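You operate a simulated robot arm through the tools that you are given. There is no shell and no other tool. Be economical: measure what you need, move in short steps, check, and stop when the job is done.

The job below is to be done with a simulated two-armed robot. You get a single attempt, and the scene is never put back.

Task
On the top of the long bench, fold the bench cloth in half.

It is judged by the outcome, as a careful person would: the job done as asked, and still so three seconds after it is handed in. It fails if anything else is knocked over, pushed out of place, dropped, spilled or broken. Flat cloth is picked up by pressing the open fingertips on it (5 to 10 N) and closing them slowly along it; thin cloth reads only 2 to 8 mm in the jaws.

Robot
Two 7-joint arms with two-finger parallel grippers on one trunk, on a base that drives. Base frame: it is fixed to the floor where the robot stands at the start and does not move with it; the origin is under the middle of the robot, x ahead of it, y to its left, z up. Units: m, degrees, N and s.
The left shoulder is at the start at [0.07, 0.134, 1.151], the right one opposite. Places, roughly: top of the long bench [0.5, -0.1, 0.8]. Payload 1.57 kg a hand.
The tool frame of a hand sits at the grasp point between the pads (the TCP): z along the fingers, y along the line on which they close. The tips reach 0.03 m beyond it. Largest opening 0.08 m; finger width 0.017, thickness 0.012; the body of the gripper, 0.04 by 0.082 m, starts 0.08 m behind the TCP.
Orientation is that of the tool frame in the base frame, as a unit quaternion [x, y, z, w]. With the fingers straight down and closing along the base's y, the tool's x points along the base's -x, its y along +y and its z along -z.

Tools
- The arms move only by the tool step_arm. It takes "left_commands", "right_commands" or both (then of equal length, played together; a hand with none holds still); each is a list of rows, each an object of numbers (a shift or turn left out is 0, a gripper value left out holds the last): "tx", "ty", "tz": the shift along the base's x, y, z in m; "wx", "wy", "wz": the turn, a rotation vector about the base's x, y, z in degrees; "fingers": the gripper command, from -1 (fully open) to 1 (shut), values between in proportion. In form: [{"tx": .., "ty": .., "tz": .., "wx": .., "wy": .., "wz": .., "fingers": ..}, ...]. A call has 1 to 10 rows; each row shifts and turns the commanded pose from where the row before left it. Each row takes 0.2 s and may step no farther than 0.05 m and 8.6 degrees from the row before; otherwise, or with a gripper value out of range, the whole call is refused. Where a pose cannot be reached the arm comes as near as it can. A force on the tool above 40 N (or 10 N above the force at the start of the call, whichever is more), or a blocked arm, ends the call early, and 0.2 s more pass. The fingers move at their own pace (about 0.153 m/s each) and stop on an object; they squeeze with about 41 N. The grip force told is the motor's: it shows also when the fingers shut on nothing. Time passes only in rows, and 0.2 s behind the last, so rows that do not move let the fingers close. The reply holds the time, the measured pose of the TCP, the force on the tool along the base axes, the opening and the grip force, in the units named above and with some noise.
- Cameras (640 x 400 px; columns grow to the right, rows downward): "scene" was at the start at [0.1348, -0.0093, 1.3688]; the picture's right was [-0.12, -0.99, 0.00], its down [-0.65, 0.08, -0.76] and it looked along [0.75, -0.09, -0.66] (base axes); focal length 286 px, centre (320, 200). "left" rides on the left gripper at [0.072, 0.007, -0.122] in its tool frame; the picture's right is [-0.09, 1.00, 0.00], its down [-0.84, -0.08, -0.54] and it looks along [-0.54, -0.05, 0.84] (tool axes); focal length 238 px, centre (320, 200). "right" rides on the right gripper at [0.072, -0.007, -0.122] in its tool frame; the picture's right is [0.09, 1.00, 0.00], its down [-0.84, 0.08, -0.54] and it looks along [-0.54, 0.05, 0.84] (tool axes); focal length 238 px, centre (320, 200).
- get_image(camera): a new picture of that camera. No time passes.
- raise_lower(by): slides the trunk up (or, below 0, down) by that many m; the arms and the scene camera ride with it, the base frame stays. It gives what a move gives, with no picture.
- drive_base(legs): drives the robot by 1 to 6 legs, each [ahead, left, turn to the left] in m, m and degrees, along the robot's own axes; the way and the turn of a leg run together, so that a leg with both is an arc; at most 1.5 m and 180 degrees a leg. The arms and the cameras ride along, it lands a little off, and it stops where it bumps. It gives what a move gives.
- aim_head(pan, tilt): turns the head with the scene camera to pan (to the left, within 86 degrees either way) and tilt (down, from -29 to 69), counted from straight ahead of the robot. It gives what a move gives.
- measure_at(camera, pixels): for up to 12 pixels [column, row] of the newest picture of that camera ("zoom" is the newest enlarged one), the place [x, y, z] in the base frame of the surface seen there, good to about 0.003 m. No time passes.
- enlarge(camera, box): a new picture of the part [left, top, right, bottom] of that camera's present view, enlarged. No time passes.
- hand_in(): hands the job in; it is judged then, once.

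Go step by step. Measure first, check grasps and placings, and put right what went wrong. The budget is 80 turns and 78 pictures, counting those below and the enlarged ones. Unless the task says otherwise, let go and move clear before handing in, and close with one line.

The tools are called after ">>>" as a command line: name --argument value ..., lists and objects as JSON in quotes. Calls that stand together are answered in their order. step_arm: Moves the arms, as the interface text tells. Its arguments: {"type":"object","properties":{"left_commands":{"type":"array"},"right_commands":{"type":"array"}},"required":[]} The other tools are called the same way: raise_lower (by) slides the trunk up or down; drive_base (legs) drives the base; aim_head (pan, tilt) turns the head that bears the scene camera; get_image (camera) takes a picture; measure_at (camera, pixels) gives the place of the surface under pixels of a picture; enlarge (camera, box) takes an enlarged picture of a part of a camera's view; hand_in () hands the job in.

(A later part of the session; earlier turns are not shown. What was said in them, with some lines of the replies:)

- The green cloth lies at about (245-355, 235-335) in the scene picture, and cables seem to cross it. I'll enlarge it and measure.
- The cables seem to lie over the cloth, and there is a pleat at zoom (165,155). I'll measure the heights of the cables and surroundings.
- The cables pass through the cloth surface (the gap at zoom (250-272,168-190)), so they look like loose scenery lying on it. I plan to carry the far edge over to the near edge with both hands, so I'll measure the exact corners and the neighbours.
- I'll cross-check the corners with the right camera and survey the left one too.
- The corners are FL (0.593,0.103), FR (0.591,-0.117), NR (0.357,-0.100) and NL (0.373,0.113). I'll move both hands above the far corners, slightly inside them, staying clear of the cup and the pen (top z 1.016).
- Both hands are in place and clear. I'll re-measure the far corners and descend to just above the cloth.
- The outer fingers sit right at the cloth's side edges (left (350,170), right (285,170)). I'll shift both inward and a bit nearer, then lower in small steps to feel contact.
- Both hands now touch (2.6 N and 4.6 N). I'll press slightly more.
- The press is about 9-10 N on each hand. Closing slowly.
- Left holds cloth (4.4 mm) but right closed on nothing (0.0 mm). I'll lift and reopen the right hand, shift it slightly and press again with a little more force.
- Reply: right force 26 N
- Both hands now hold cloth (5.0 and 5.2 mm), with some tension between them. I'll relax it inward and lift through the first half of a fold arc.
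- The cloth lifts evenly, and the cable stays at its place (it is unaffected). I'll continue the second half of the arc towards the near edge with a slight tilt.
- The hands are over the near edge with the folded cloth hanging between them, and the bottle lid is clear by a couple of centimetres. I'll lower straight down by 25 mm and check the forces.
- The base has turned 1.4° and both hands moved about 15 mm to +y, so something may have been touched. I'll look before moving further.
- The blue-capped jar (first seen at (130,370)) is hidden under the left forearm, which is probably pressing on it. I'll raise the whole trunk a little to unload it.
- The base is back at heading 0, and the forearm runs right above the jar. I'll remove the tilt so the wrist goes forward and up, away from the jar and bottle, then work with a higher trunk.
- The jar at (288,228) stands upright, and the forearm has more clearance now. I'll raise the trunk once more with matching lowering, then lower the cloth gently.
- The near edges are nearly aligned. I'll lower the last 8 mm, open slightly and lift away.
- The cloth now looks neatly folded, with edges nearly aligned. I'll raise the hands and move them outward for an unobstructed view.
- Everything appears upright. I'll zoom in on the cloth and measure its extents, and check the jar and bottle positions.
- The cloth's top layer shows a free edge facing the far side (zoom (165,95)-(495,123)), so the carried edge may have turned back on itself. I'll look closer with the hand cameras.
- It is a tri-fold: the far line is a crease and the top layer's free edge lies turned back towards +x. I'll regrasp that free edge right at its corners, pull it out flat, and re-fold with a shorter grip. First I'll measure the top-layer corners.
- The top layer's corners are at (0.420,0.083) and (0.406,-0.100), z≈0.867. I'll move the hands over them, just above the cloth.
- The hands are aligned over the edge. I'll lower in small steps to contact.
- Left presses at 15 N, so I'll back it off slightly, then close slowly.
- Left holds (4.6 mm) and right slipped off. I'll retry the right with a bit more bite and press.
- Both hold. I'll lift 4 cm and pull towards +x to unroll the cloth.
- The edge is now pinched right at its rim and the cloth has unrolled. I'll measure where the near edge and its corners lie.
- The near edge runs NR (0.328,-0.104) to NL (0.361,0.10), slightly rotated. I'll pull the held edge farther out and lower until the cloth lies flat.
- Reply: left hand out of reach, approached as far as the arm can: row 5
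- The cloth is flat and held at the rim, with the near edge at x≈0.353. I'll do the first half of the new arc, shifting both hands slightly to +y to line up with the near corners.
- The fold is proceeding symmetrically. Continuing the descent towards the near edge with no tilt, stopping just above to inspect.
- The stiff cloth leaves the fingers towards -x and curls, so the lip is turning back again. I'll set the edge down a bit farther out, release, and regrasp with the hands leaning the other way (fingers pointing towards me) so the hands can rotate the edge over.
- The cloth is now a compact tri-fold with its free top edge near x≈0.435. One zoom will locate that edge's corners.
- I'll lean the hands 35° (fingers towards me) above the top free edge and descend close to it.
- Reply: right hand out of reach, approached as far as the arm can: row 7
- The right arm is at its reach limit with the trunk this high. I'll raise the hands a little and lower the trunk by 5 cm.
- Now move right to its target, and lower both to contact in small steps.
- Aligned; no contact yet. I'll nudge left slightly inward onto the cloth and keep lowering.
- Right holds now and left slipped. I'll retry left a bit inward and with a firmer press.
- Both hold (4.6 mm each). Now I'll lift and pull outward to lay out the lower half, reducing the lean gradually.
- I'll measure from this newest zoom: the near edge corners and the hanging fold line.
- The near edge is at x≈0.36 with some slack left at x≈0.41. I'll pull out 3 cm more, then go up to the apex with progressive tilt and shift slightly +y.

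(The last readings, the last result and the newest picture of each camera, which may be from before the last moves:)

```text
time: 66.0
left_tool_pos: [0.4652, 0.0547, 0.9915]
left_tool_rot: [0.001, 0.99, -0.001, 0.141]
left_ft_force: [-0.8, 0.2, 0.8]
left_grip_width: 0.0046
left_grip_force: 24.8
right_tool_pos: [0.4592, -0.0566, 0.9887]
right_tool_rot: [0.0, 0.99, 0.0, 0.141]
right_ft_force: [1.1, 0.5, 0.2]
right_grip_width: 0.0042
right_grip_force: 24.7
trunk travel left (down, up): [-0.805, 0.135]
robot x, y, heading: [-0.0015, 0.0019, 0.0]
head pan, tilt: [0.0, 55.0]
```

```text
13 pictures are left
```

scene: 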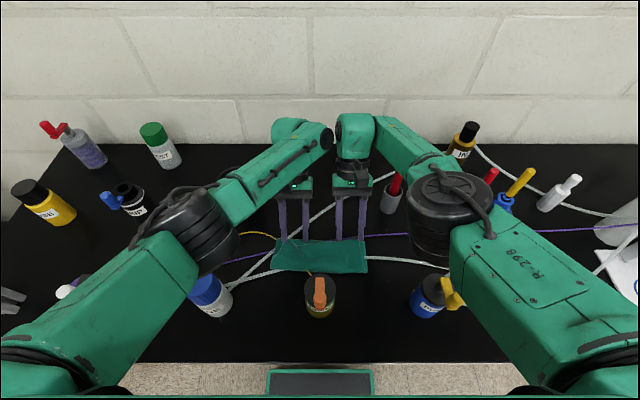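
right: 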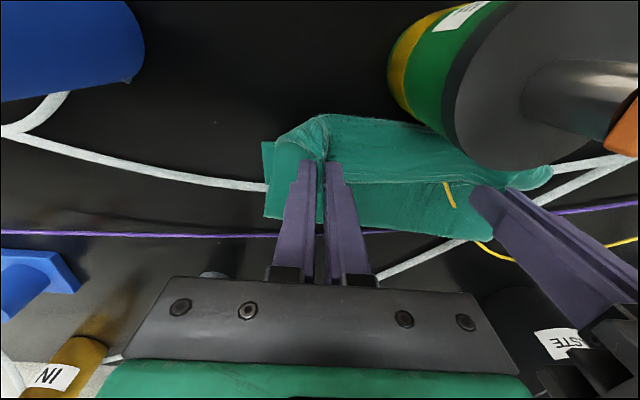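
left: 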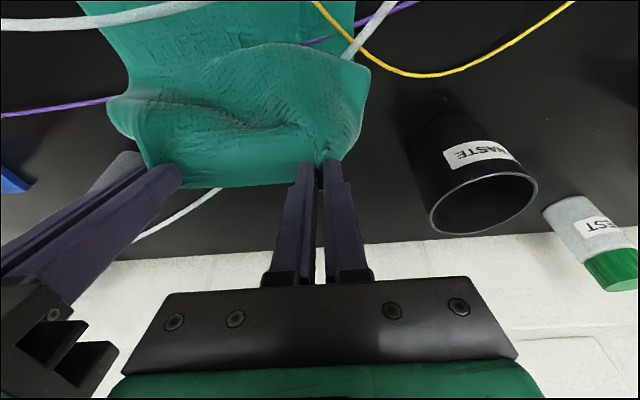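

The cloth now leaves the fingers downward. I'll raise slightly to take up slack, then carry on over and down towards the near edge.

>>> step_arm --left_commands '[{"tx": -0.005, "tz": 0.014, "wy": -1}, {"tx": -0.017, "tz": -0.002, "wy": -1}, {"tx": -0.017, "tz": -0.008, "wy": -1}, {"tx": -0.016, "tz": -0.012, "wy": -1}, {"tx": -0.015, "tz": -0.016, "wy": -1}, {"tx": -0.013, "tz": -0.018}, {"tx": -0.01, "tz": -0.018}, {"tx": -0.006, "tz": -0.016}, {}]' --right_commands '[{"tx": -0.006, "tz": 0.014, "wy": -1}, {"tx": -0.018, "tz": -0.002, "wy": -1}, {"tx": -0.018, "tz": -0.008, "wy": -1}, {"tx": -0.017, "tz": -0.012, "wy": -1}, {"tx": -0.016, "tz": -0.016, "wy": -1}, {"tx": -0.014, "tz": -0.018}, {"tx": -0.011, "tz": -0.018}, {"tx": -0.008, "tz": -0.014}, {}]'

>>> get_image --camera "right"

```text
time: 68.0
left_tool_pos: [0.3675, 0.0548, 0.9168]
left_tool_rot: [0.0, 0.983, 0.0, 0.182]
left_ft_force: [0.1, -0.1, 0.1]
left_grip_width: 0.0042
left_grip_force: 25.4
right_tool_pos: [0.353, -0.0567, 0.9151]
right_tool_rot: [-0.001, 0.983, 0.0, 0.182]
right_ft_force: [0.6, 0.5, 0.4]
right_grip_width: 0.0043
right_grip_force: 25.1
trunk travel left (down, up): [-0.805, 0.135]
robot x, y, heading: [-0.0028, -0.0004, 0.0]
head pan, tilt: [0.0, 55.0]
```

```text
12 pictures are left
```

right: 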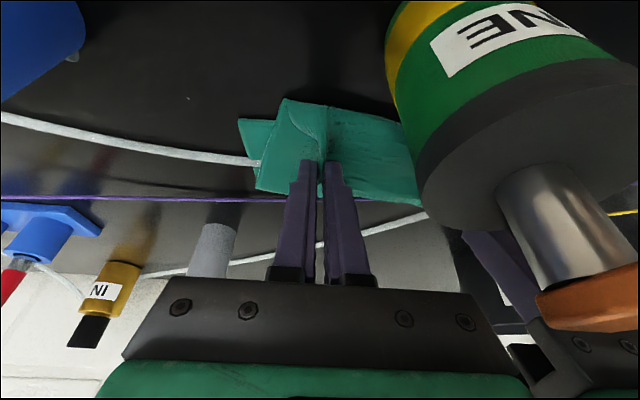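

No contact occurred (heading 0, forces ~0). I'll lower the last 2 cm and release gently, then look.

>>> step_arm --left_commands '[{"tz": -0.008, "tx": -0.003}, {"tz": -0.008, "tx": -0.003}, {"fingers": 0.8}, {"fingers": 0.5}, {"fingers": 0.2}, {}, {"tz": 0.03, "tx": 0.005}, {"tz": 0.05, "tx": 0.01}, {"tz": 0.05, "tx": 0.01, "wy": 7}, {"wy": 7}]' --right_commands '[{"tz": -0.008, "tx": -0.002}, {"tz": -0.007, "tx": -0.002}, {"fingers": 0.8}, {"fingers": 0.5}, {"fingers": 0.2}, {}, {"tz": 0.03, "tx": 0.005}, {"tz": 0.05, "tx": 0.01}, {"tz": 0.05, "tx": 0.01, "wy": 7}, {"wy": 7}]'

>>> get_image --camera "left"

```text
refused: row 8 steps farther than a row can; nothing moved
```

```text
11 pictures are left
```

left: 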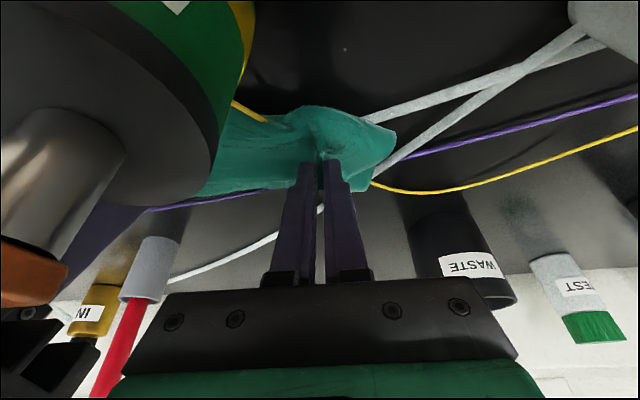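

That call was refused for a too-long row, so nothing moved. Repeating with shorter steps.

>>> step_arm --left_commands '[{"tz": -0.008, "tx": -0.003}, {"tz": -0.008, "tx": -0.003}, {"fingers": 0.8}, {"fingers": 0.5}, {"fingers": 0.2}, {}, {"tz": 0.03, "tx": 0.005}, {"tz": 0.04, "tx": 0.01}, {"tz": 0.04, "tx": 0.01, "wy": 7}, {"wy": 7}]' --right_commands '[{"tz": -0.008, "tx": -0.002}, {"tz": -0.007, "tx": -0.002}, {"fingers": 0.8}, {"fingers": 0.5}, {"fingers": 0.2}, {}, {"tz": 0.03, "tx": 0.005}, {"tz": 0.04, "tx": 0.01}, {"tz": 0.04, "tx": 0.01, "wy": 7}, {"wy": 7}]'

>>> get_image --camera "left"

```text
time: 70.2
left_tool_pos: [0.387, 0.0548, 1.0095]
left_tool_rot: [-0.001, 0.998, 0.001, 0.06]
left_ft_force: [0.0, -0.6, 0.5]
left_grip_width: 0.0321
left_grip_force: 0.1
right_tool_pos: [0.3745, -0.0581, 1.0095]
right_tool_rot: [0.0, 0.998, -0.001, 0.06]
right_ft_force: [-0.4, 0.8, -0.1]
right_grip_width: 0.0319
right_grip_force: 0.0
trunk travel left (down, up): [-0.805, 0.135]
robot x, y, heading: [0.0057, 0.0032, -0.1]
head pan, tilt: [0.0, 55.0]
```

```text
10 pictures are left
```

left: 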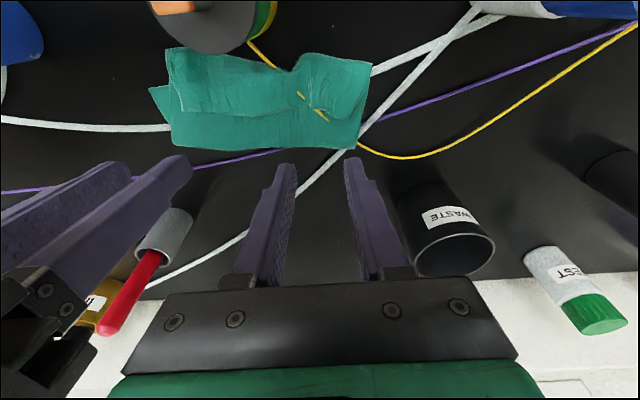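

The lip is now shorter. One enlarged view with measurements will tell its extent.

>>> enlarge --camera "left" --box '[130, 30, 390, 170]'

>>> measure_at --camera "zoom" --pixels '[[100, 60], [120, 200], [250, 200], [400, 140], [450, 195], [520, 200], [580, 90], [560, 280], [130, 280], [300, 90], [60, 170], [430, 70]]'

```text
2.46 times, centred on (260, 100) of left
```

zoom: 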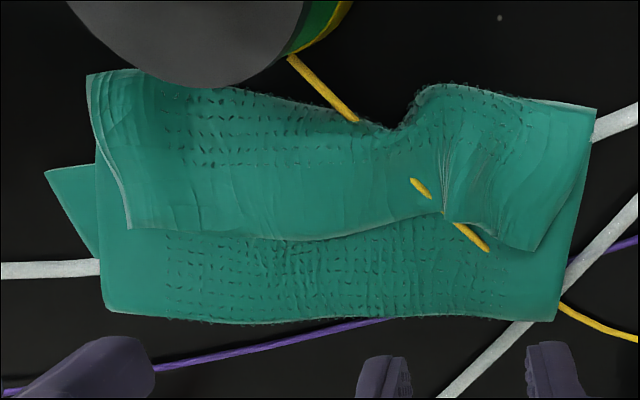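

```text
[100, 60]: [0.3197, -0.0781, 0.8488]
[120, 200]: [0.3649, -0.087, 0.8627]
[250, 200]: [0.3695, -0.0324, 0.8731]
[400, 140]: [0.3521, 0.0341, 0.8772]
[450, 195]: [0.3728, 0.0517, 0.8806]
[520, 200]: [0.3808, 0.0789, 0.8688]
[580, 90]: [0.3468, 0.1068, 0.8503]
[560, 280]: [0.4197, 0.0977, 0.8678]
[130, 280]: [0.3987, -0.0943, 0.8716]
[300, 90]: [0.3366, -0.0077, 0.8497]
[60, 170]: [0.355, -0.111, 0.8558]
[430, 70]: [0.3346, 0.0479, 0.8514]
```

The hand orientation always leaves the edge pointing +x, so I'll use that. I'll grab this free edge, lift the whole cloth as a curtain, lay the lower half down moving towards me, then bring the held edge back outward over it. That needs no flipping. First, the hands go over the lip's corners.

>>> step_arm --left_commands '[{"wy": 7, "tx": -0.003, "ty": 0.007, "fingers": 0.0}, {"tz": -0.04}, {"tz": -0.04}, {"tz": -0.02}, {"tz": -0.006}, {"tz": -0.003}, {}]' --right_commands '[{"wy": 7, "tx": -0.006, "ty": -0.006, "fingers": 0.0}, {"tz": -0.04}, {"tz": -0.04}, {"tz": -0.02}, {"tz": -0.006}, {"tz": -0.003}, {}]'

>>> get_image --camera "left"

```text
time: 71.8
left_tool_pos: [0.3839, 0.0621, 0.9016]
left_tool_rot: [0.0, 1.0, 0.0, -0.001]
left_ft_force: [0.9, -0.1, 0.6]
left_grip_width: 0.04
left_grip_force: 0.1
right_tool_pos: [0.3674, -0.0611, 0.9005]
right_tool_rot: [0.0, 1.0, 0.0, 0.0]
right_ft_force: [0.6, 0.4, -0.6]
right_grip_width: 0.04
right_grip_force: 0.0
trunk travel left (down, up): [-0.805, 0.135]
robot x, y, heading: [0.0005, 0.0011, 0.2]
head pan, tilt: [0.0, 55.0]
```

```text
8 pictures are left
```

left: 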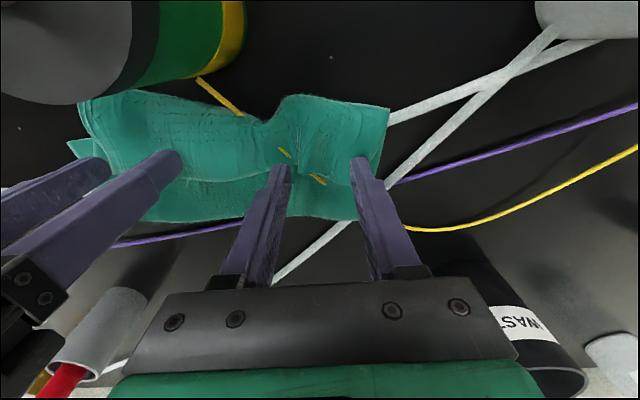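

Aligned. Now press gently to contact.

>>> step_arm --left_commands '[{"tz": -0.004}, {"tz": -0.003}, {"tz": -0.003}, {}]' --right_commands '[{"tz": -0.004}, {"tz": -0.003}, {"tz": -0.003}, {}]'

```text
time: 72.8
left_tool_pos: [0.3845, 0.0621, 0.8911]
left_tool_rot: [0.001, 1.0, 0.0, 0.0]
left_ft_force: [0.6, -0.3, 3.5]
left_grip_width: 0.0401
left_grip_force: 0.1
right_tool_pos: [0.3678, -0.0617, 0.8923]
right_tool_rot: [-0.001, 1.0, 0.0, 0.0]
right_ft_force: [1.3, -0.4, 3.2]
right_grip_width: 0.0399
right_grip_force: 0.1
trunk travel left (down, up): [-0.805, 0.135]
robot x, y, heading: [-0.0018, 0.0021, 0.1]
head pan, tilt: [0.0, 55.0]
```

>>> step_arm --left_commands '[{"tz": -0.0025}, {"fingers": 0.1}, {"fingers": 0.2}, {"fingers": 0.3}, {"fingers": 0.4}, {"fingers": 0.5}, {"fingers": 0.65}, {"fingers": 0.8}, {"fingers": 1.0}, {}]' --right_commands '[{"tz": -0.003}, {"fingers": 0.1}, {"fingers": 0.2}, {"fingers": 0.3}, {"fingers": 0.4}, {"fingers": 0.5}, {"fingers": 0.65}, {"fingers": 0.8}, {"fingers": 1.0}, {}]'

```text
time: 75.0
left_tool_pos: [0.383, 0.0603, 0.8898]
left_tool_rot: [0.0, 1.0, -0.002, 0.0]
left_ft_force: [-0.2, -19.2, 9.4]
left_grip_width: 0.0057
left_grip_force: 25.9
right_tool_pos: [0.3675, -0.0599, 0.8893]
right_tool_rot: [-0.001, 1.0, 0.002, 0.001]
right_ft_force: [0.2, 20.6, 7.0]
right_grip_width: 0.005
right_grip_force: 25.7
trunk travel left (down, up): [-0.805, 0.135]
robot x, y, heading: [-0.0002, 0.0003, 0.2]
head pan, tilt: [0.0, 55.0]
```

Both hands hold on the first try. I'll relax the tension and lift the whole cloth up as a curtain while moving outward.

>>> step_arm --left_commands '[{"ty": -0.004, "tz": 0.02}, {"tz": 0.025, "tx": 0.01}, {"tz": 0.025, "tx": 0.012}, {"tz": 0.025, "tx": 0.012}, {"tz": 0.025, "tx": 0.012}, {"tz": 0.025, "tx": 0.012}, {"tz": 0.025, "tx": 0.012}, {"tz": 0.025, "tx": 0.012}, {"tz": 0.02, "tx": 0.005}, {}]' --right_commands '[{"ty": 0.004, "tz": 0.02}, {"tz": 0.025, "tx": 0.012}, {"tz": 0.025, "tx": 0.014}, {"tz": 0.025, "tx": 0.014}, {"tz": 0.025, "tx": 0.014}, {"tz": 0.025, "tx": 0.014}, {"tz": 0.025, "tx": 0.014}, {"tz": 0.025, "tx": 0.014}, {"tz": 0.02, "tx": 0.006}, {}]'

>>> get_image --camera "scene"

>>> measure_at --camera "scene" --pixels '[[300, 230], [320, 235], [340, 230], [320, 200], [320, 250], [300, 250]]'

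```text
time: 77.2
left_tool_pos: [0.4722, 0.0594, 1.1046]
left_tool_rot: [0.0, 1.0, 0.0, 0.0]
left_ft_force: [0.8, -12.0, -0.6]
left_grip_width: 0.0052
left_grip_force: 25.8
right_tool_pos: [0.4695, -0.0581, 1.1048]
right_tool_rot: [0.0, 1.0, 0.0, 0.0]
right_ft_force: [-1.6, 11.6, -0.4]
right_grip_width: 0.0047
right_grip_force: 25.3
trunk travel left (down, up): [-0.805, 0.135]
robot x, y, heading: [0.0012, 0.0008, -0.2]
head pan, tilt: [0.0, 55.0]
```

```text
7 pictures are left
```

scene: 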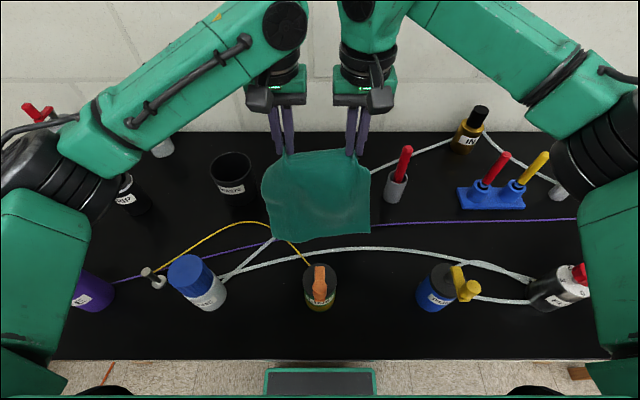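

```text
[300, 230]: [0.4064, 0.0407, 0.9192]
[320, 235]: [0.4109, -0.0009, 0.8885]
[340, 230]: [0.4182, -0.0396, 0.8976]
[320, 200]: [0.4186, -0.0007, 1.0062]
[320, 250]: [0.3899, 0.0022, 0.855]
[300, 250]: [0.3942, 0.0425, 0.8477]
```

The cloth hangs flat as a curtain (bottom near x≈0.41, z≈0.87), and all neighbours are in place. I'll move outward, touch the lower edge down, then draw the hands back while lowering to lay the lower half.

>>> step_arm --left_commands '[{"tx": 0.016, "tz": 0.008}, {"tx": 0.016}, {"tx": 0.016}, {"tx": 0.016}, {"tx": 0.012}, {}, {"tz": -0.012}, {"tz": -0.012}, {"tz": -0.012}, {}]' --right_commands '[{"tx": 0.016, "tz": 0.008}, {"tx": 0.016}, {"tx": 0.016}, {"tx": 0.016}, {"tx": 0.012}, {}, {"tz": -0.012}, {"tz": -0.012}, {"tz": -0.012}, {}]'

>>> step_arm --left_commands '[{"tx": -0.014, "tz": -0.006}, {"tx": -0.014, "tz": -0.008}, {"tx": -0.014, "tz": -0.01}, {"tx": -0.014, "tz": -0.012}, {"tx": -0.014, "tz": -0.012}, {"tx": -0.014, "tz": -0.012}, {"tx": -0.014, "tz": -0.012}, {"tx": -0.012, "tz": -0.012}, {"tx": -0.01, "tz": -0.01}]' --right_commands '[{"tx": -0.014, "tz": -0.006}, {"tx": -0.014, "tz": -0.008}, {"tx": -0.014, "tz": -0.01}, {"tx": -0.014, "tz": -0.012}, {"tx": -0.014, "tz": -0.012}, {"tx": -0.014, "tz": -0.012}, {"tx": -0.014, "tz": -0.012}, {"tx": -0.012, "tz": -0.012}, {"tx": -0.01, "tz": -0.01}]'

>>> get_image --camera "left"

```text
time: 79.4
left_tool_pos: [0.5485, 0.0585, 1.0771]
left_tool_rot: [-0.001, 1.0, 0.0, 0.0]
left_ft_force: [1.4, -8.8, -0.8]
left_grip_width: 0.0054
left_grip_force: 24.9
right_tool_pos: [0.5463, -0.0575, 1.0762]
right_tool_rot: [0.0, 1.0, 0.0, 0.0]
right_ft_force: [-0.8, 8.2, 0.1]
right_grip_width: 0.0045
right_grip_force: 24.9
trunk travel left (down, up): [-0.805, 0.135]
robot x, y, heading: [-0.0006, -0.0006, -0.1]
head pan, tilt: [0.0, 55.0]
```

```text
time: 81.4
left_tool_pos: [0.4264, 0.0589, 0.9812]
left_tool_rot: [0.0, 1.0, -0.001, 0.0]
left_ft_force: [3.4, -14.3, 0.7]
left_grip_width: 0.0052
left_grip_force: 25.7
right_tool_pos: [0.4254, -0.059, 0.9816]
right_tool_rot: [0.0, 1.0, 0.001, 0.001]
right_ft_force: [-2.3, 13.7, 0.8]
right_grip_width: 0.0046
right_grip_force: 25.6
trunk travel left (down, up): [-0.805, 0.135]
robot x, y, heading: [-0.0046, -0.0043, 0.2]
head pan, tilt: [0.0, 55.0]
```

```text
6 pictures are left
```

left: 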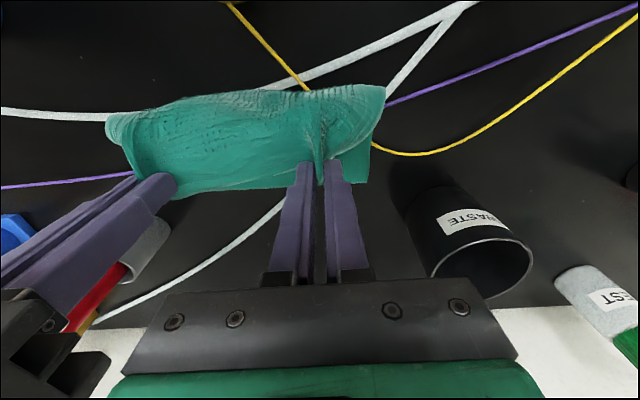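

The cloth now forms a C with the crest towards me and the lower half underneath. I'll check the depth of the visible parts.

>>> measure_at --camera "left" --pixels '[[366, 165], [367, 178], [366, 150], [300, 95], [370, 95], [180, 105], [250, 175], [220, 185]]'

```text
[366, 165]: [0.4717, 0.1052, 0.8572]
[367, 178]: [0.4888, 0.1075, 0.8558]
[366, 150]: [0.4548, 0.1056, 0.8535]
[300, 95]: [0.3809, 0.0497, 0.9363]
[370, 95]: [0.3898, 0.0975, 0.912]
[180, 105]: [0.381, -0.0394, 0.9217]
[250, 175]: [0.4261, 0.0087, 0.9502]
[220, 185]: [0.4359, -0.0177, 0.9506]
```

The lower edge lies at x≈0.489 and the crest at x≈0.38, which is what I need. Now I'll move the held edge outward and down over the lower edge.

>>> step_arm --left_commands '[{"tx": 0.006, "tz": -0.01}, {"tx": 0.008, "tz": -0.011}, {"tx": 0.008, "tz": -0.011}, {"tx": 0.008, "tz": -0.011}, {"tx": 0.008, "tz": -0.011}, {"tx": 0.008, "tz": -0.011}, {"tx": 0.007, "tz": -0.009}, {"tx": 0.006, "tz": -0.008}, {}]' --right_commands '[{"tx": 0.006, "tz": -0.01}, {"tx": 0.008, "tz": -0.011}, {"tx": 0.008, "tz": -0.011}, {"tx": 0.008, "tz": -0.011}, {"tx": 0.008, "tz": -0.011}, {"tx": 0.008, "tz": -0.011}, {"tx": 0.007, "tz": -0.009}, {"tx": 0.006, "tz": -0.008}, {}]'

>>> get_image --camera "left"

>>> measure_at --camera "left" --pixels '[[366, 165], [300, 80], [370, 80], [180, 85], [250, 175], [220, 185], [367, 150], [150, 150]]'

```text
time: 83.4
left_tool_pos: [0.4857, 0.0575, 0.9002]
left_tool_rot: [-0.001, 1.0, 0.0, 0.0]
left_ft_force: [1.5, -10.5, -0.4]
left_grip_width: 0.0054
left_grip_force: 25.9
right_tool_pos: [0.4838, -0.0574, 0.8996]
right_tool_rot: [0.0, 1.0, 0.0, -0.001]
right_ft_force: [-1.2, 10.4, 0.4]
right_grip_width: 0.0047
right_grip_force: 25.3
trunk travel left (down, up): [-0.805, 0.135]
robot x, y, heading: [-0.0025, 0.0002, -0.2]
head pan, tilt: [0.0, 55.0]
```

```text
5 pictures are left
```

left: 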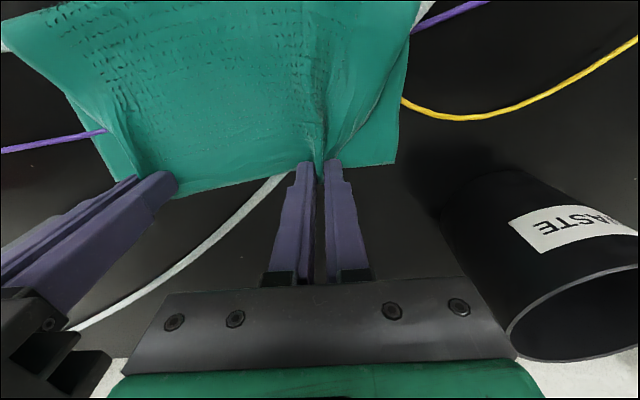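

```text
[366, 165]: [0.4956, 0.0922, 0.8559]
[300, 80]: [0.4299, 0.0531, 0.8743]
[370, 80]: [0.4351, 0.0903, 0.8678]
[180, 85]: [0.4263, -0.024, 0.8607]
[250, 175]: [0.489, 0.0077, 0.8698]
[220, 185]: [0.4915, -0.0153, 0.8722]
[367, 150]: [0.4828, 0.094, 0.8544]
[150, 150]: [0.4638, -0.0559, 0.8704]
```

The two edges coincide (upper ~0.490, lower ~0.493). I'll lower the last few millimetres, release slowly and lift straight off.

>>> step_arm --left_commands '[{"tz": -0.004}, {"tz": -0.003}, {"fingers": 0.85}, {"fingers": 0.6}, {"fingers": 0.3}, {}, {"tz": 0.02}, {"tz": 0.04}, {"tz": 0.05}, {"tz": 0.05}]' --right_commands '[{"tz": -0.004}, {"tz": -0.003}, {"fingers": 0.85}, {"fingers": 0.6}, {"fingers": 0.3}, {}, {"tz": 0.02}, {"tz": 0.04}, {"tz": 0.05}, {"tz": 0.05}]'

>>> step_arm --left_commands '[{"tz": 0.04}, {"tz": 0.04}, {"ty": 0.045}, {"ty": 0.045}, {"ty": 0.045}, {"ty": 0.04}]' --right_commands '[{"tz": 0.04}, {"tz": 0.04}, {"ty": -0.045}, {"ty": -0.045}, {"ty": -0.045}, {"ty": -0.04}]'

>>> get_image --camera "scene"

```text
time: 85.6
left_tool_pos: [0.4849, 0.0574, 1.0542]
left_tool_rot: [0.0, 1.0, 0.0, 0.0]
left_ft_force: [0.3, 1.2, 0.0]
left_grip_width: 0.028
left_grip_force: 0.0
right_tool_pos: [0.4856, -0.0592, 1.0539]
right_tool_rot: [0.0, 1.0, -0.001, 0.0]
right_ft_force: [-0.2, 0.9, -0.3]
right_grip_width: 0.028
right_grip_force: 0.0
trunk travel left (down, up): [-0.805, 0.135]
robot x, y, heading: [-0.0039, -0.003, -0.1]
head pan, tilt: [0.0, 55.0]
```

```text
time: 87.0
left_tool_pos: [0.4845, 0.2334, 1.1335]
left_tool_rot: [0.0, 1.0, 0.0, 0.0]
left_ft_force: [-0.3, 0.1, 0.6]
left_grip_width: 0.028
left_grip_force: 0.1
right_tool_pos: [0.4844, -0.2332, 1.1314]
right_tool_rot: [0.0, 1.0, 0.0, 0.0]
right_ft_force: [0.0, 0.1, 0.3]
right_grip_width: 0.0282
right_grip_force: 0.1
trunk travel left (down, up): [-0.805, 0.135]
robot x, y, heading: [-0.0016, 0.0014, 0.0]
head pan, tilt: [0.0, 55.0]
```

```text
4 pictures are left
```

scene: 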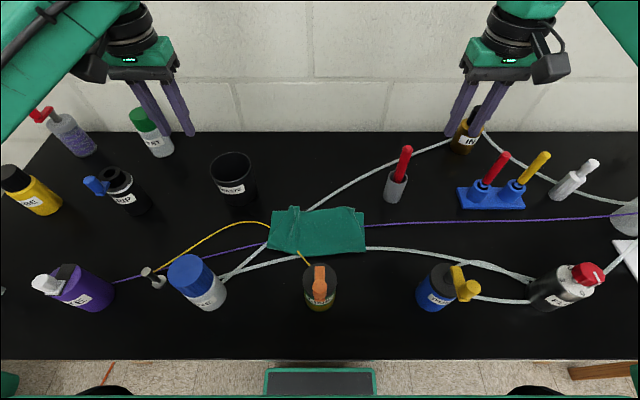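

All objects stand where they were, and the cloth is a half-size rectangle. I'll zoom once to check the edges.

>>> enlarge --camera "scene" --box '[250, 190, 386, 275]'

>>> measure_at --camera "zoom" --pixels '[[110, 90], [530, 110], [540, 280], [100, 260], [300, 100], [300, 280], [215, 85], [430, 90], [300, 190], [200, 80]]'

>>> measure_at --camera "scene" --pixels '[[190, 275], [210, 303], [320, 275], [440, 285], [440, 300], [236, 158], [404, 150]]'

```text
4.71 times, centred on (318, 232) of scene
```

zoom: 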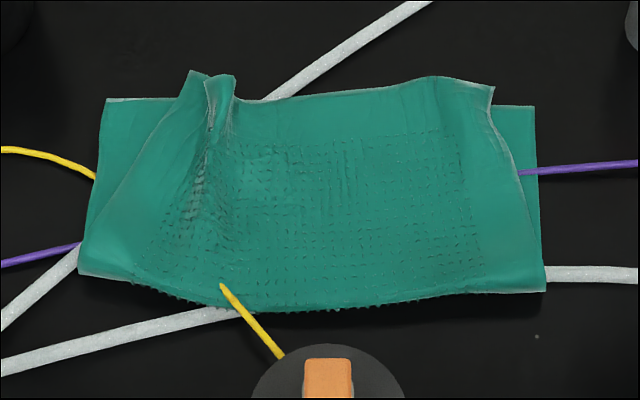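

```text
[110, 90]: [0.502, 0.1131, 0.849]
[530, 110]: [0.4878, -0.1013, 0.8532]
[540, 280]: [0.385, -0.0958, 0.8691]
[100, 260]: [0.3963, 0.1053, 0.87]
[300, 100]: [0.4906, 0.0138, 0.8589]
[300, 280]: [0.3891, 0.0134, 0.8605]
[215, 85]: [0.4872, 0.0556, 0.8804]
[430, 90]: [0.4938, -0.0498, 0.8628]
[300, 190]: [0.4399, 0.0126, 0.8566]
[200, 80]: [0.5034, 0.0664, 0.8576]
```

```text
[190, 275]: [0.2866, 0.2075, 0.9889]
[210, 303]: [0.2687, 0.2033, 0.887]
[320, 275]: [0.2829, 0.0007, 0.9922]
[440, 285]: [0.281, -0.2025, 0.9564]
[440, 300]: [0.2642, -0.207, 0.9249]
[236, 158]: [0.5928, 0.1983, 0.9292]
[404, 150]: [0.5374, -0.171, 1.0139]
```

The fold is good: crease at x≈0.385, edges at x≈0.49, all neighbours unmoved. Only the top layer's left far corner is puckered inward by about 3 cm (zoom (215,85)). I'll press it lightly with the closed left fingertips and draw it outward.

>>> step_arm --left_commands '[{"ty": -0.04, "tx": -0.003, "fingers": 1.0}, {"ty": -0.04, "tx": -0.003}, {"ty": -0.04, "tx": -0.003}, {"ty": -0.037, "tx": -0.003}, {"tz": -0.05}, {"tz": -0.05}, {"tz": -0.05}, {"tz": -0.05}, {"tz": -0.025}, {}]'

>>> step_arm --left_commands '[{"tz": -0.006}, {"tz": -0.005}, {"tz": -0.003}, {}]'

```text
time: 89.2
left_tool_pos: [0.4747, 0.0756, 0.9079]
left_tool_rot: [-0.001, 1.0, 0.0, 0.0]
left_ft_force: [0.3, 0.6, 0.2]
left_grip_width: 0.0
left_grip_force: 21.5
right_tool_pos: [0.4847, -0.2334, 1.1327]
right_tool_rot: [0.0, 1.0, 0.0, 0.0]
right_ft_force: [-0.2, -0.8, 0.0]
right_grip_width: 0.0279
right_grip_force: 0.0
trunk travel left (down, up): [-0.805, 0.135]
robot x, y, heading: [-0.0018, 0.0042, 0.2]
head pan, tilt: [0.0, 55.0]
```

```text
time: 90.2
left_tool_pos: [0.4752, 0.0756, 0.8927]
left_tool_rot: [0.0, 1.0, 0.001, 0.001]
left_ft_force: [-0.6, -0.7, -0.7]
left_grip_width: 0.0
left_grip_force: 20.8
right_tool_pos: [0.4863, -0.2317, 1.1318]
right_tool_rot: [0.0, 1.0, -0.001, 0.0]
right_ft_force: [-0.3, 0.1, 0.2]
right_grip_width: 0.0282
right_grip_force: 0.0
trunk travel left (down, up): [-0.805, 0.135]
robot x, y, heading: [0.0033, -0.0022, 0.2]
head pan, tilt: [0.0, 55.0]
```

>>> step_arm --left_commands '[{"tz": -0.003}, {"tz": -0.002}, {"tz": -0.001}, {}]'

```text
time: 91.2
left_tool_pos: [0.4745, 0.0771, 0.888]
left_tool_rot: [0.001, 1.0, 0.0, 0.0]
left_ft_force: [0.2, -0.6, 1.7]
left_grip_width: 0.0001
left_grip_force: 21.6
right_tool_pos: [0.4855, -0.2333, 1.1318]
right_tool_rot: [0.001, 1.0, 0.0, 0.0]
right_ft_force: [0.5, 0.9, 0.6]
right_grip_width: 0.028
right_grip_force: 0.1
trunk travel left (down, up): [-0.805, 0.135]
robot x, y, heading: [0.0026, -0.0007, -0.0]
head pan, tilt: [0.0, 55.0]
```

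Light contact (1.7 N). I'll press a touch more and drag outward by 3 cm, then lift and look.

>>> step_arm --left_commands '[{"tz": -0.001}, {"ty": 0.006}, {"ty": 0.006}, {"ty": 0.006}, {"ty": 0.006}, {"ty": 0.005}, {}, {"tz": 0.03}, {"tz": 0.05}]'

>>> get_image --camera "left"

```text
time: 93.2
left_tool_pos: [0.4727, 0.104, 0.9699]
left_tool_rot: [-0.001, 1.0, 0.001, 0.0]
left_ft_force: [-0.1, 0.2, -0.4]
left_grip_width: 0.0
left_grip_force: 21.5
right_tool_pos: [0.4854, -0.2327, 1.1327]
right_tool_rot: [0.0, 1.0, 0.0, 0.0]
right_ft_force: [-0.8, -0.3, -0.7]
right_grip_width: 0.028
right_grip_force: 0.1
trunk travel left (down, up): [-0.805, 0.135]
robot x, y, heading: [0.0014, -0.001, -0.2]
head pan, tilt: [0.0, 55.0]
```

```text
2 pictures are left
```

left: 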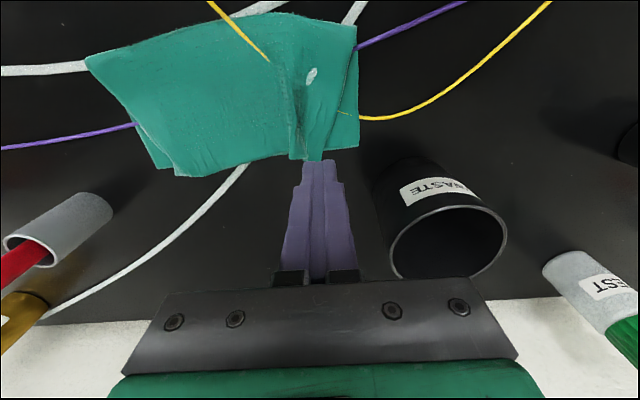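

The corner moved only slightly (top corner (325,158), lower (357,147)). I'll measure and try one firmer stroke.

>>> measure_at --camera "left" --pixels '[[320, 153], [310, 140], [300, 150], [350, 140], [293, 140], [325, 120]]'

>>> step_arm --left_commands '[{"ty": -0.024, "tx": 0.003}, {"tz": -0.04}, {"tz": -0.035}, {"tz": -0.006}, {"tz": -0.002}, {}]'

```text
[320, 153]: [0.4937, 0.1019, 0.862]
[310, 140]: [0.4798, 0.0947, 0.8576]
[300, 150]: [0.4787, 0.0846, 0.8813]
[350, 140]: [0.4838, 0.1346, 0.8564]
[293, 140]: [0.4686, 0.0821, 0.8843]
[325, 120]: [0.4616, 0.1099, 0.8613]
```

```text
time: 94.6
left_tool_pos: [0.4777, 0.0801, 0.8872]
left_tool_rot: [-0.001, 1.0, 0.0, 0.006]
left_ft_force: [7.7, 3.1, 36.2]
left_grip_width: 0.0001
left_grip_force: 21.6
right_tool_pos: [0.4818, -0.2336, 1.1345]
right_tool_rot: [0.0, 1.0, -0.001, 0.001]
right_ft_force: [0.6, -0.3, 0.3]
right_grip_width: 0.0279
right_grip_force: 0.1
trunk travel left (down, up): [-0.805, 0.135]
robot x, y, heading: [0.001, 0.0017, 0.2]
head pan, tilt: [0.0, 55.0]
```

The whole cloth slid about 2.5 cm to +y with the stroke, still flat and clear of the cup. I'll lift, pin the cloth with the right fingertips, then slide only the puckered flap with the left.

>>> step_arm --left_commands '[{"tz": 0.03}, {}, {}, {}, {}, {}, {}, {}, {}, {}]' --right_commands '[{"fingers": 1.0}, {"tx": -0.01, "ty": 0.045}, {"tx": -0.01, "ty": 0.045}, {"tx": -0.01, "ty": 0.045}, {"tx": -0.015, "ty": 0.045}, {"tz": -0.05}, {"tz": -0.05}, {"tz": -0.05}, {"tz": -0.05}, {"tz": -0.03}]'

>>> step_arm --right_commands '[{"tz": -0.007}, {"tz": -0.004}, {"tz": -0.003}, {}]'

```text
time: 96.8
left_tool_pos: [0.4786, 0.081, 0.9138]
left_tool_rot: [0.0, 1.0, 0.0, -0.001]
left_ft_force: [-0.6, -0.2, 0.9]
left_grip_width: 0.0001
left_grip_force: 21.3
right_tool_pos: [0.4404, -0.0556, 0.8996]
right_tool_rot: [0.0, 1.0, 0.0, 0.0]
right_ft_force: [0.2, 0.3, 0.6]
right_grip_width: 0.0001
right_grip_force: 21.5
trunk travel left (down, up): [-0.805, 0.135]
robot x, y, heading: [0.0026, 0.0017, -0.1]
head pan, tilt: [0.0, 55.0]
```

```text
time: 97.8
left_tool_pos: [0.477, 0.0803, 0.9148]
left_tool_rot: [-0.001, 1.0, -0.001, 0.0]
left_ft_force: [0.2, -0.8, 0.2]
left_grip_width: 0.0001
left_grip_force: 20.9
right_tool_pos: [0.4406, -0.0533, 0.888]
right_tool_rot: [-0.001, 1.0, -0.001, 0.0]
right_ft_force: [-0.1, -0.3, 2.4]
right_grip_width: 0.0
right_grip_force: 21.4
trunk travel left (down, up): [-0.805, 0.135]
robot x, y, heading: [-0.0014, -0.0044, -0.0]
head pan, tilt: [0.0, 55.0]
```

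>>> step_arm --left_commands '[{"ty": 0.011}, {"tz": -0.015}, {"tz": -0.007}, {"tz": -0.002}, {}]' --right_commands '[{"tz": -0.002}, {"tz": -0.001}, {"tz": -0.001}, {}, {}]'

```text
time: 99.0
left_tool_pos: [0.4759, 0.0912, 0.891]
left_tool_rot: [0.0, 1.0, -0.001, 0.0]
left_ft_force: [0.7, 0.0, 4.4]
left_grip_width: 0.0001
left_grip_force: 21.0
right_tool_pos: [0.4391, -0.0533, 0.8855]
right_tool_rot: [0.0, 1.0, -0.001, 0.001]
right_ft_force: [4.1, 0.0, 15.6]
right_grip_width: 0.0
right_grip_force: 21.1
trunk travel left (down, up): [-0.805, 0.135]
robot x, y, heading: [0.0023, 0.0001, 0.1]
head pan, tilt: [0.0, 55.0]
```

Right pins at 15 N and left touches at 4 N. I'll slide the left outward 3 cm, then lift both and retreat.

>>> step_arm --left_commands '[{"ty": 0.005}, {"ty": 0.005}, {"ty": 0.005}, {"ty": 0.005}, {"ty": 0.005}, {"ty": 0.004}, {"tz": 0.03}, {"tz": 0.05}, {"tz": 0.05}, {"tz": 0.05}]' --right_commands '[{}, {}, {}, {}, {}, {}, {"tz": 0.03}, {"tz": 0.05}, {"tz": 0.05}, {"tz": 0.05}]'

>>> step_arm --left_commands '[{"tz": 0.04}, {"ty": 0.045}, {"ty": 0.045}, {"ty": 0.045}]' --right_commands '[{"tz": 0.04}, {"ty": -0.045, "tz": 0.02}, {"ty": -0.045}, {"ty": -0.045}]'

>>> enlarge --camera "scene" --box '[200, 150, 400, 275]'

```text
time: 101.2
left_tool_pos: [0.4771, 0.1214, 1.0704]
left_tool_rot: [0.0, 1.0, 0.001, 0.0]
left_ft_force: [-0.3, 0.0, -0.3]
left_grip_width: 0.0
left_grip_force: 20.9
right_tool_pos: [0.4386, -0.0555, 1.0651]
right_tool_rot: [-0.001, 1.0, 0.0, 0.0]
right_ft_force: [0.2, -0.2, 0.4]
right_grip_width: 0.0001
right_grip_force: 21.4
trunk travel left (down, up): [-0.805, 0.135]
robot x, y, heading: [0.0007, 0.0023, -0.0]
head pan, tilt: [0.0, 55.0]
```

```text
time: 102.2
left_tool_pos: [0.4767, 0.2595, 1.1122]
left_tool_rot: [0.0, 1.0, 0.0, 0.0]
left_ft_force: [0.4, 0.4, 0.4]
left_grip_width: 0.0001
left_grip_force: 21.1
right_tool_pos: [0.4374, -0.1892, 1.123]
right_tool_rot: [0.0, 1.0, -0.001, 0.0]
right_ft_force: [-0.5, 0.7, 0.0]
right_grip_width: 0.0002
right_grip_force: 21.9
trunk travel left (down, up): [-0.805, 0.135]
robot x, y, heading: [0.0, 0.0032, 0.1]
head pan, tilt: [0.0, 55.0]
```

```text
3.20 times, centred on (300, 212) of scene
```

zoom: 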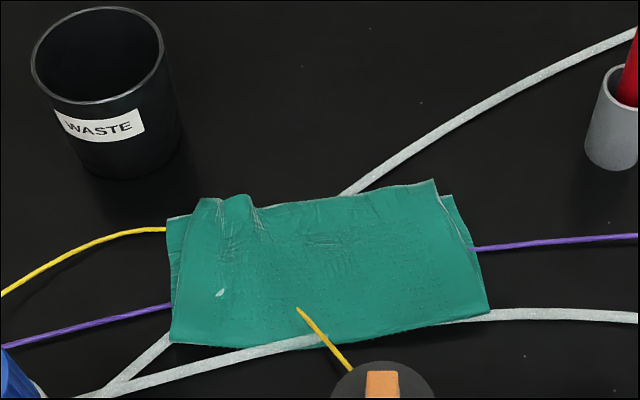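

The left corner is now spread: the top corner at zoom (200,200) lies close to the lower one at (168,218). The cloth is flat, neatly halved and clear of the waste cup, and the hands are away, so I'm handing in.

>>> hand_in

```text
The job is handed in.
```

The bench cloth is folded in half on the long bench, with its edges nearly aligned and one top corner about a centimetre inside the layer below. Nothing was knocked over. My left forearm pressed on the blue-capped jar during the first fold, but it stayed upright and looks unmoved.
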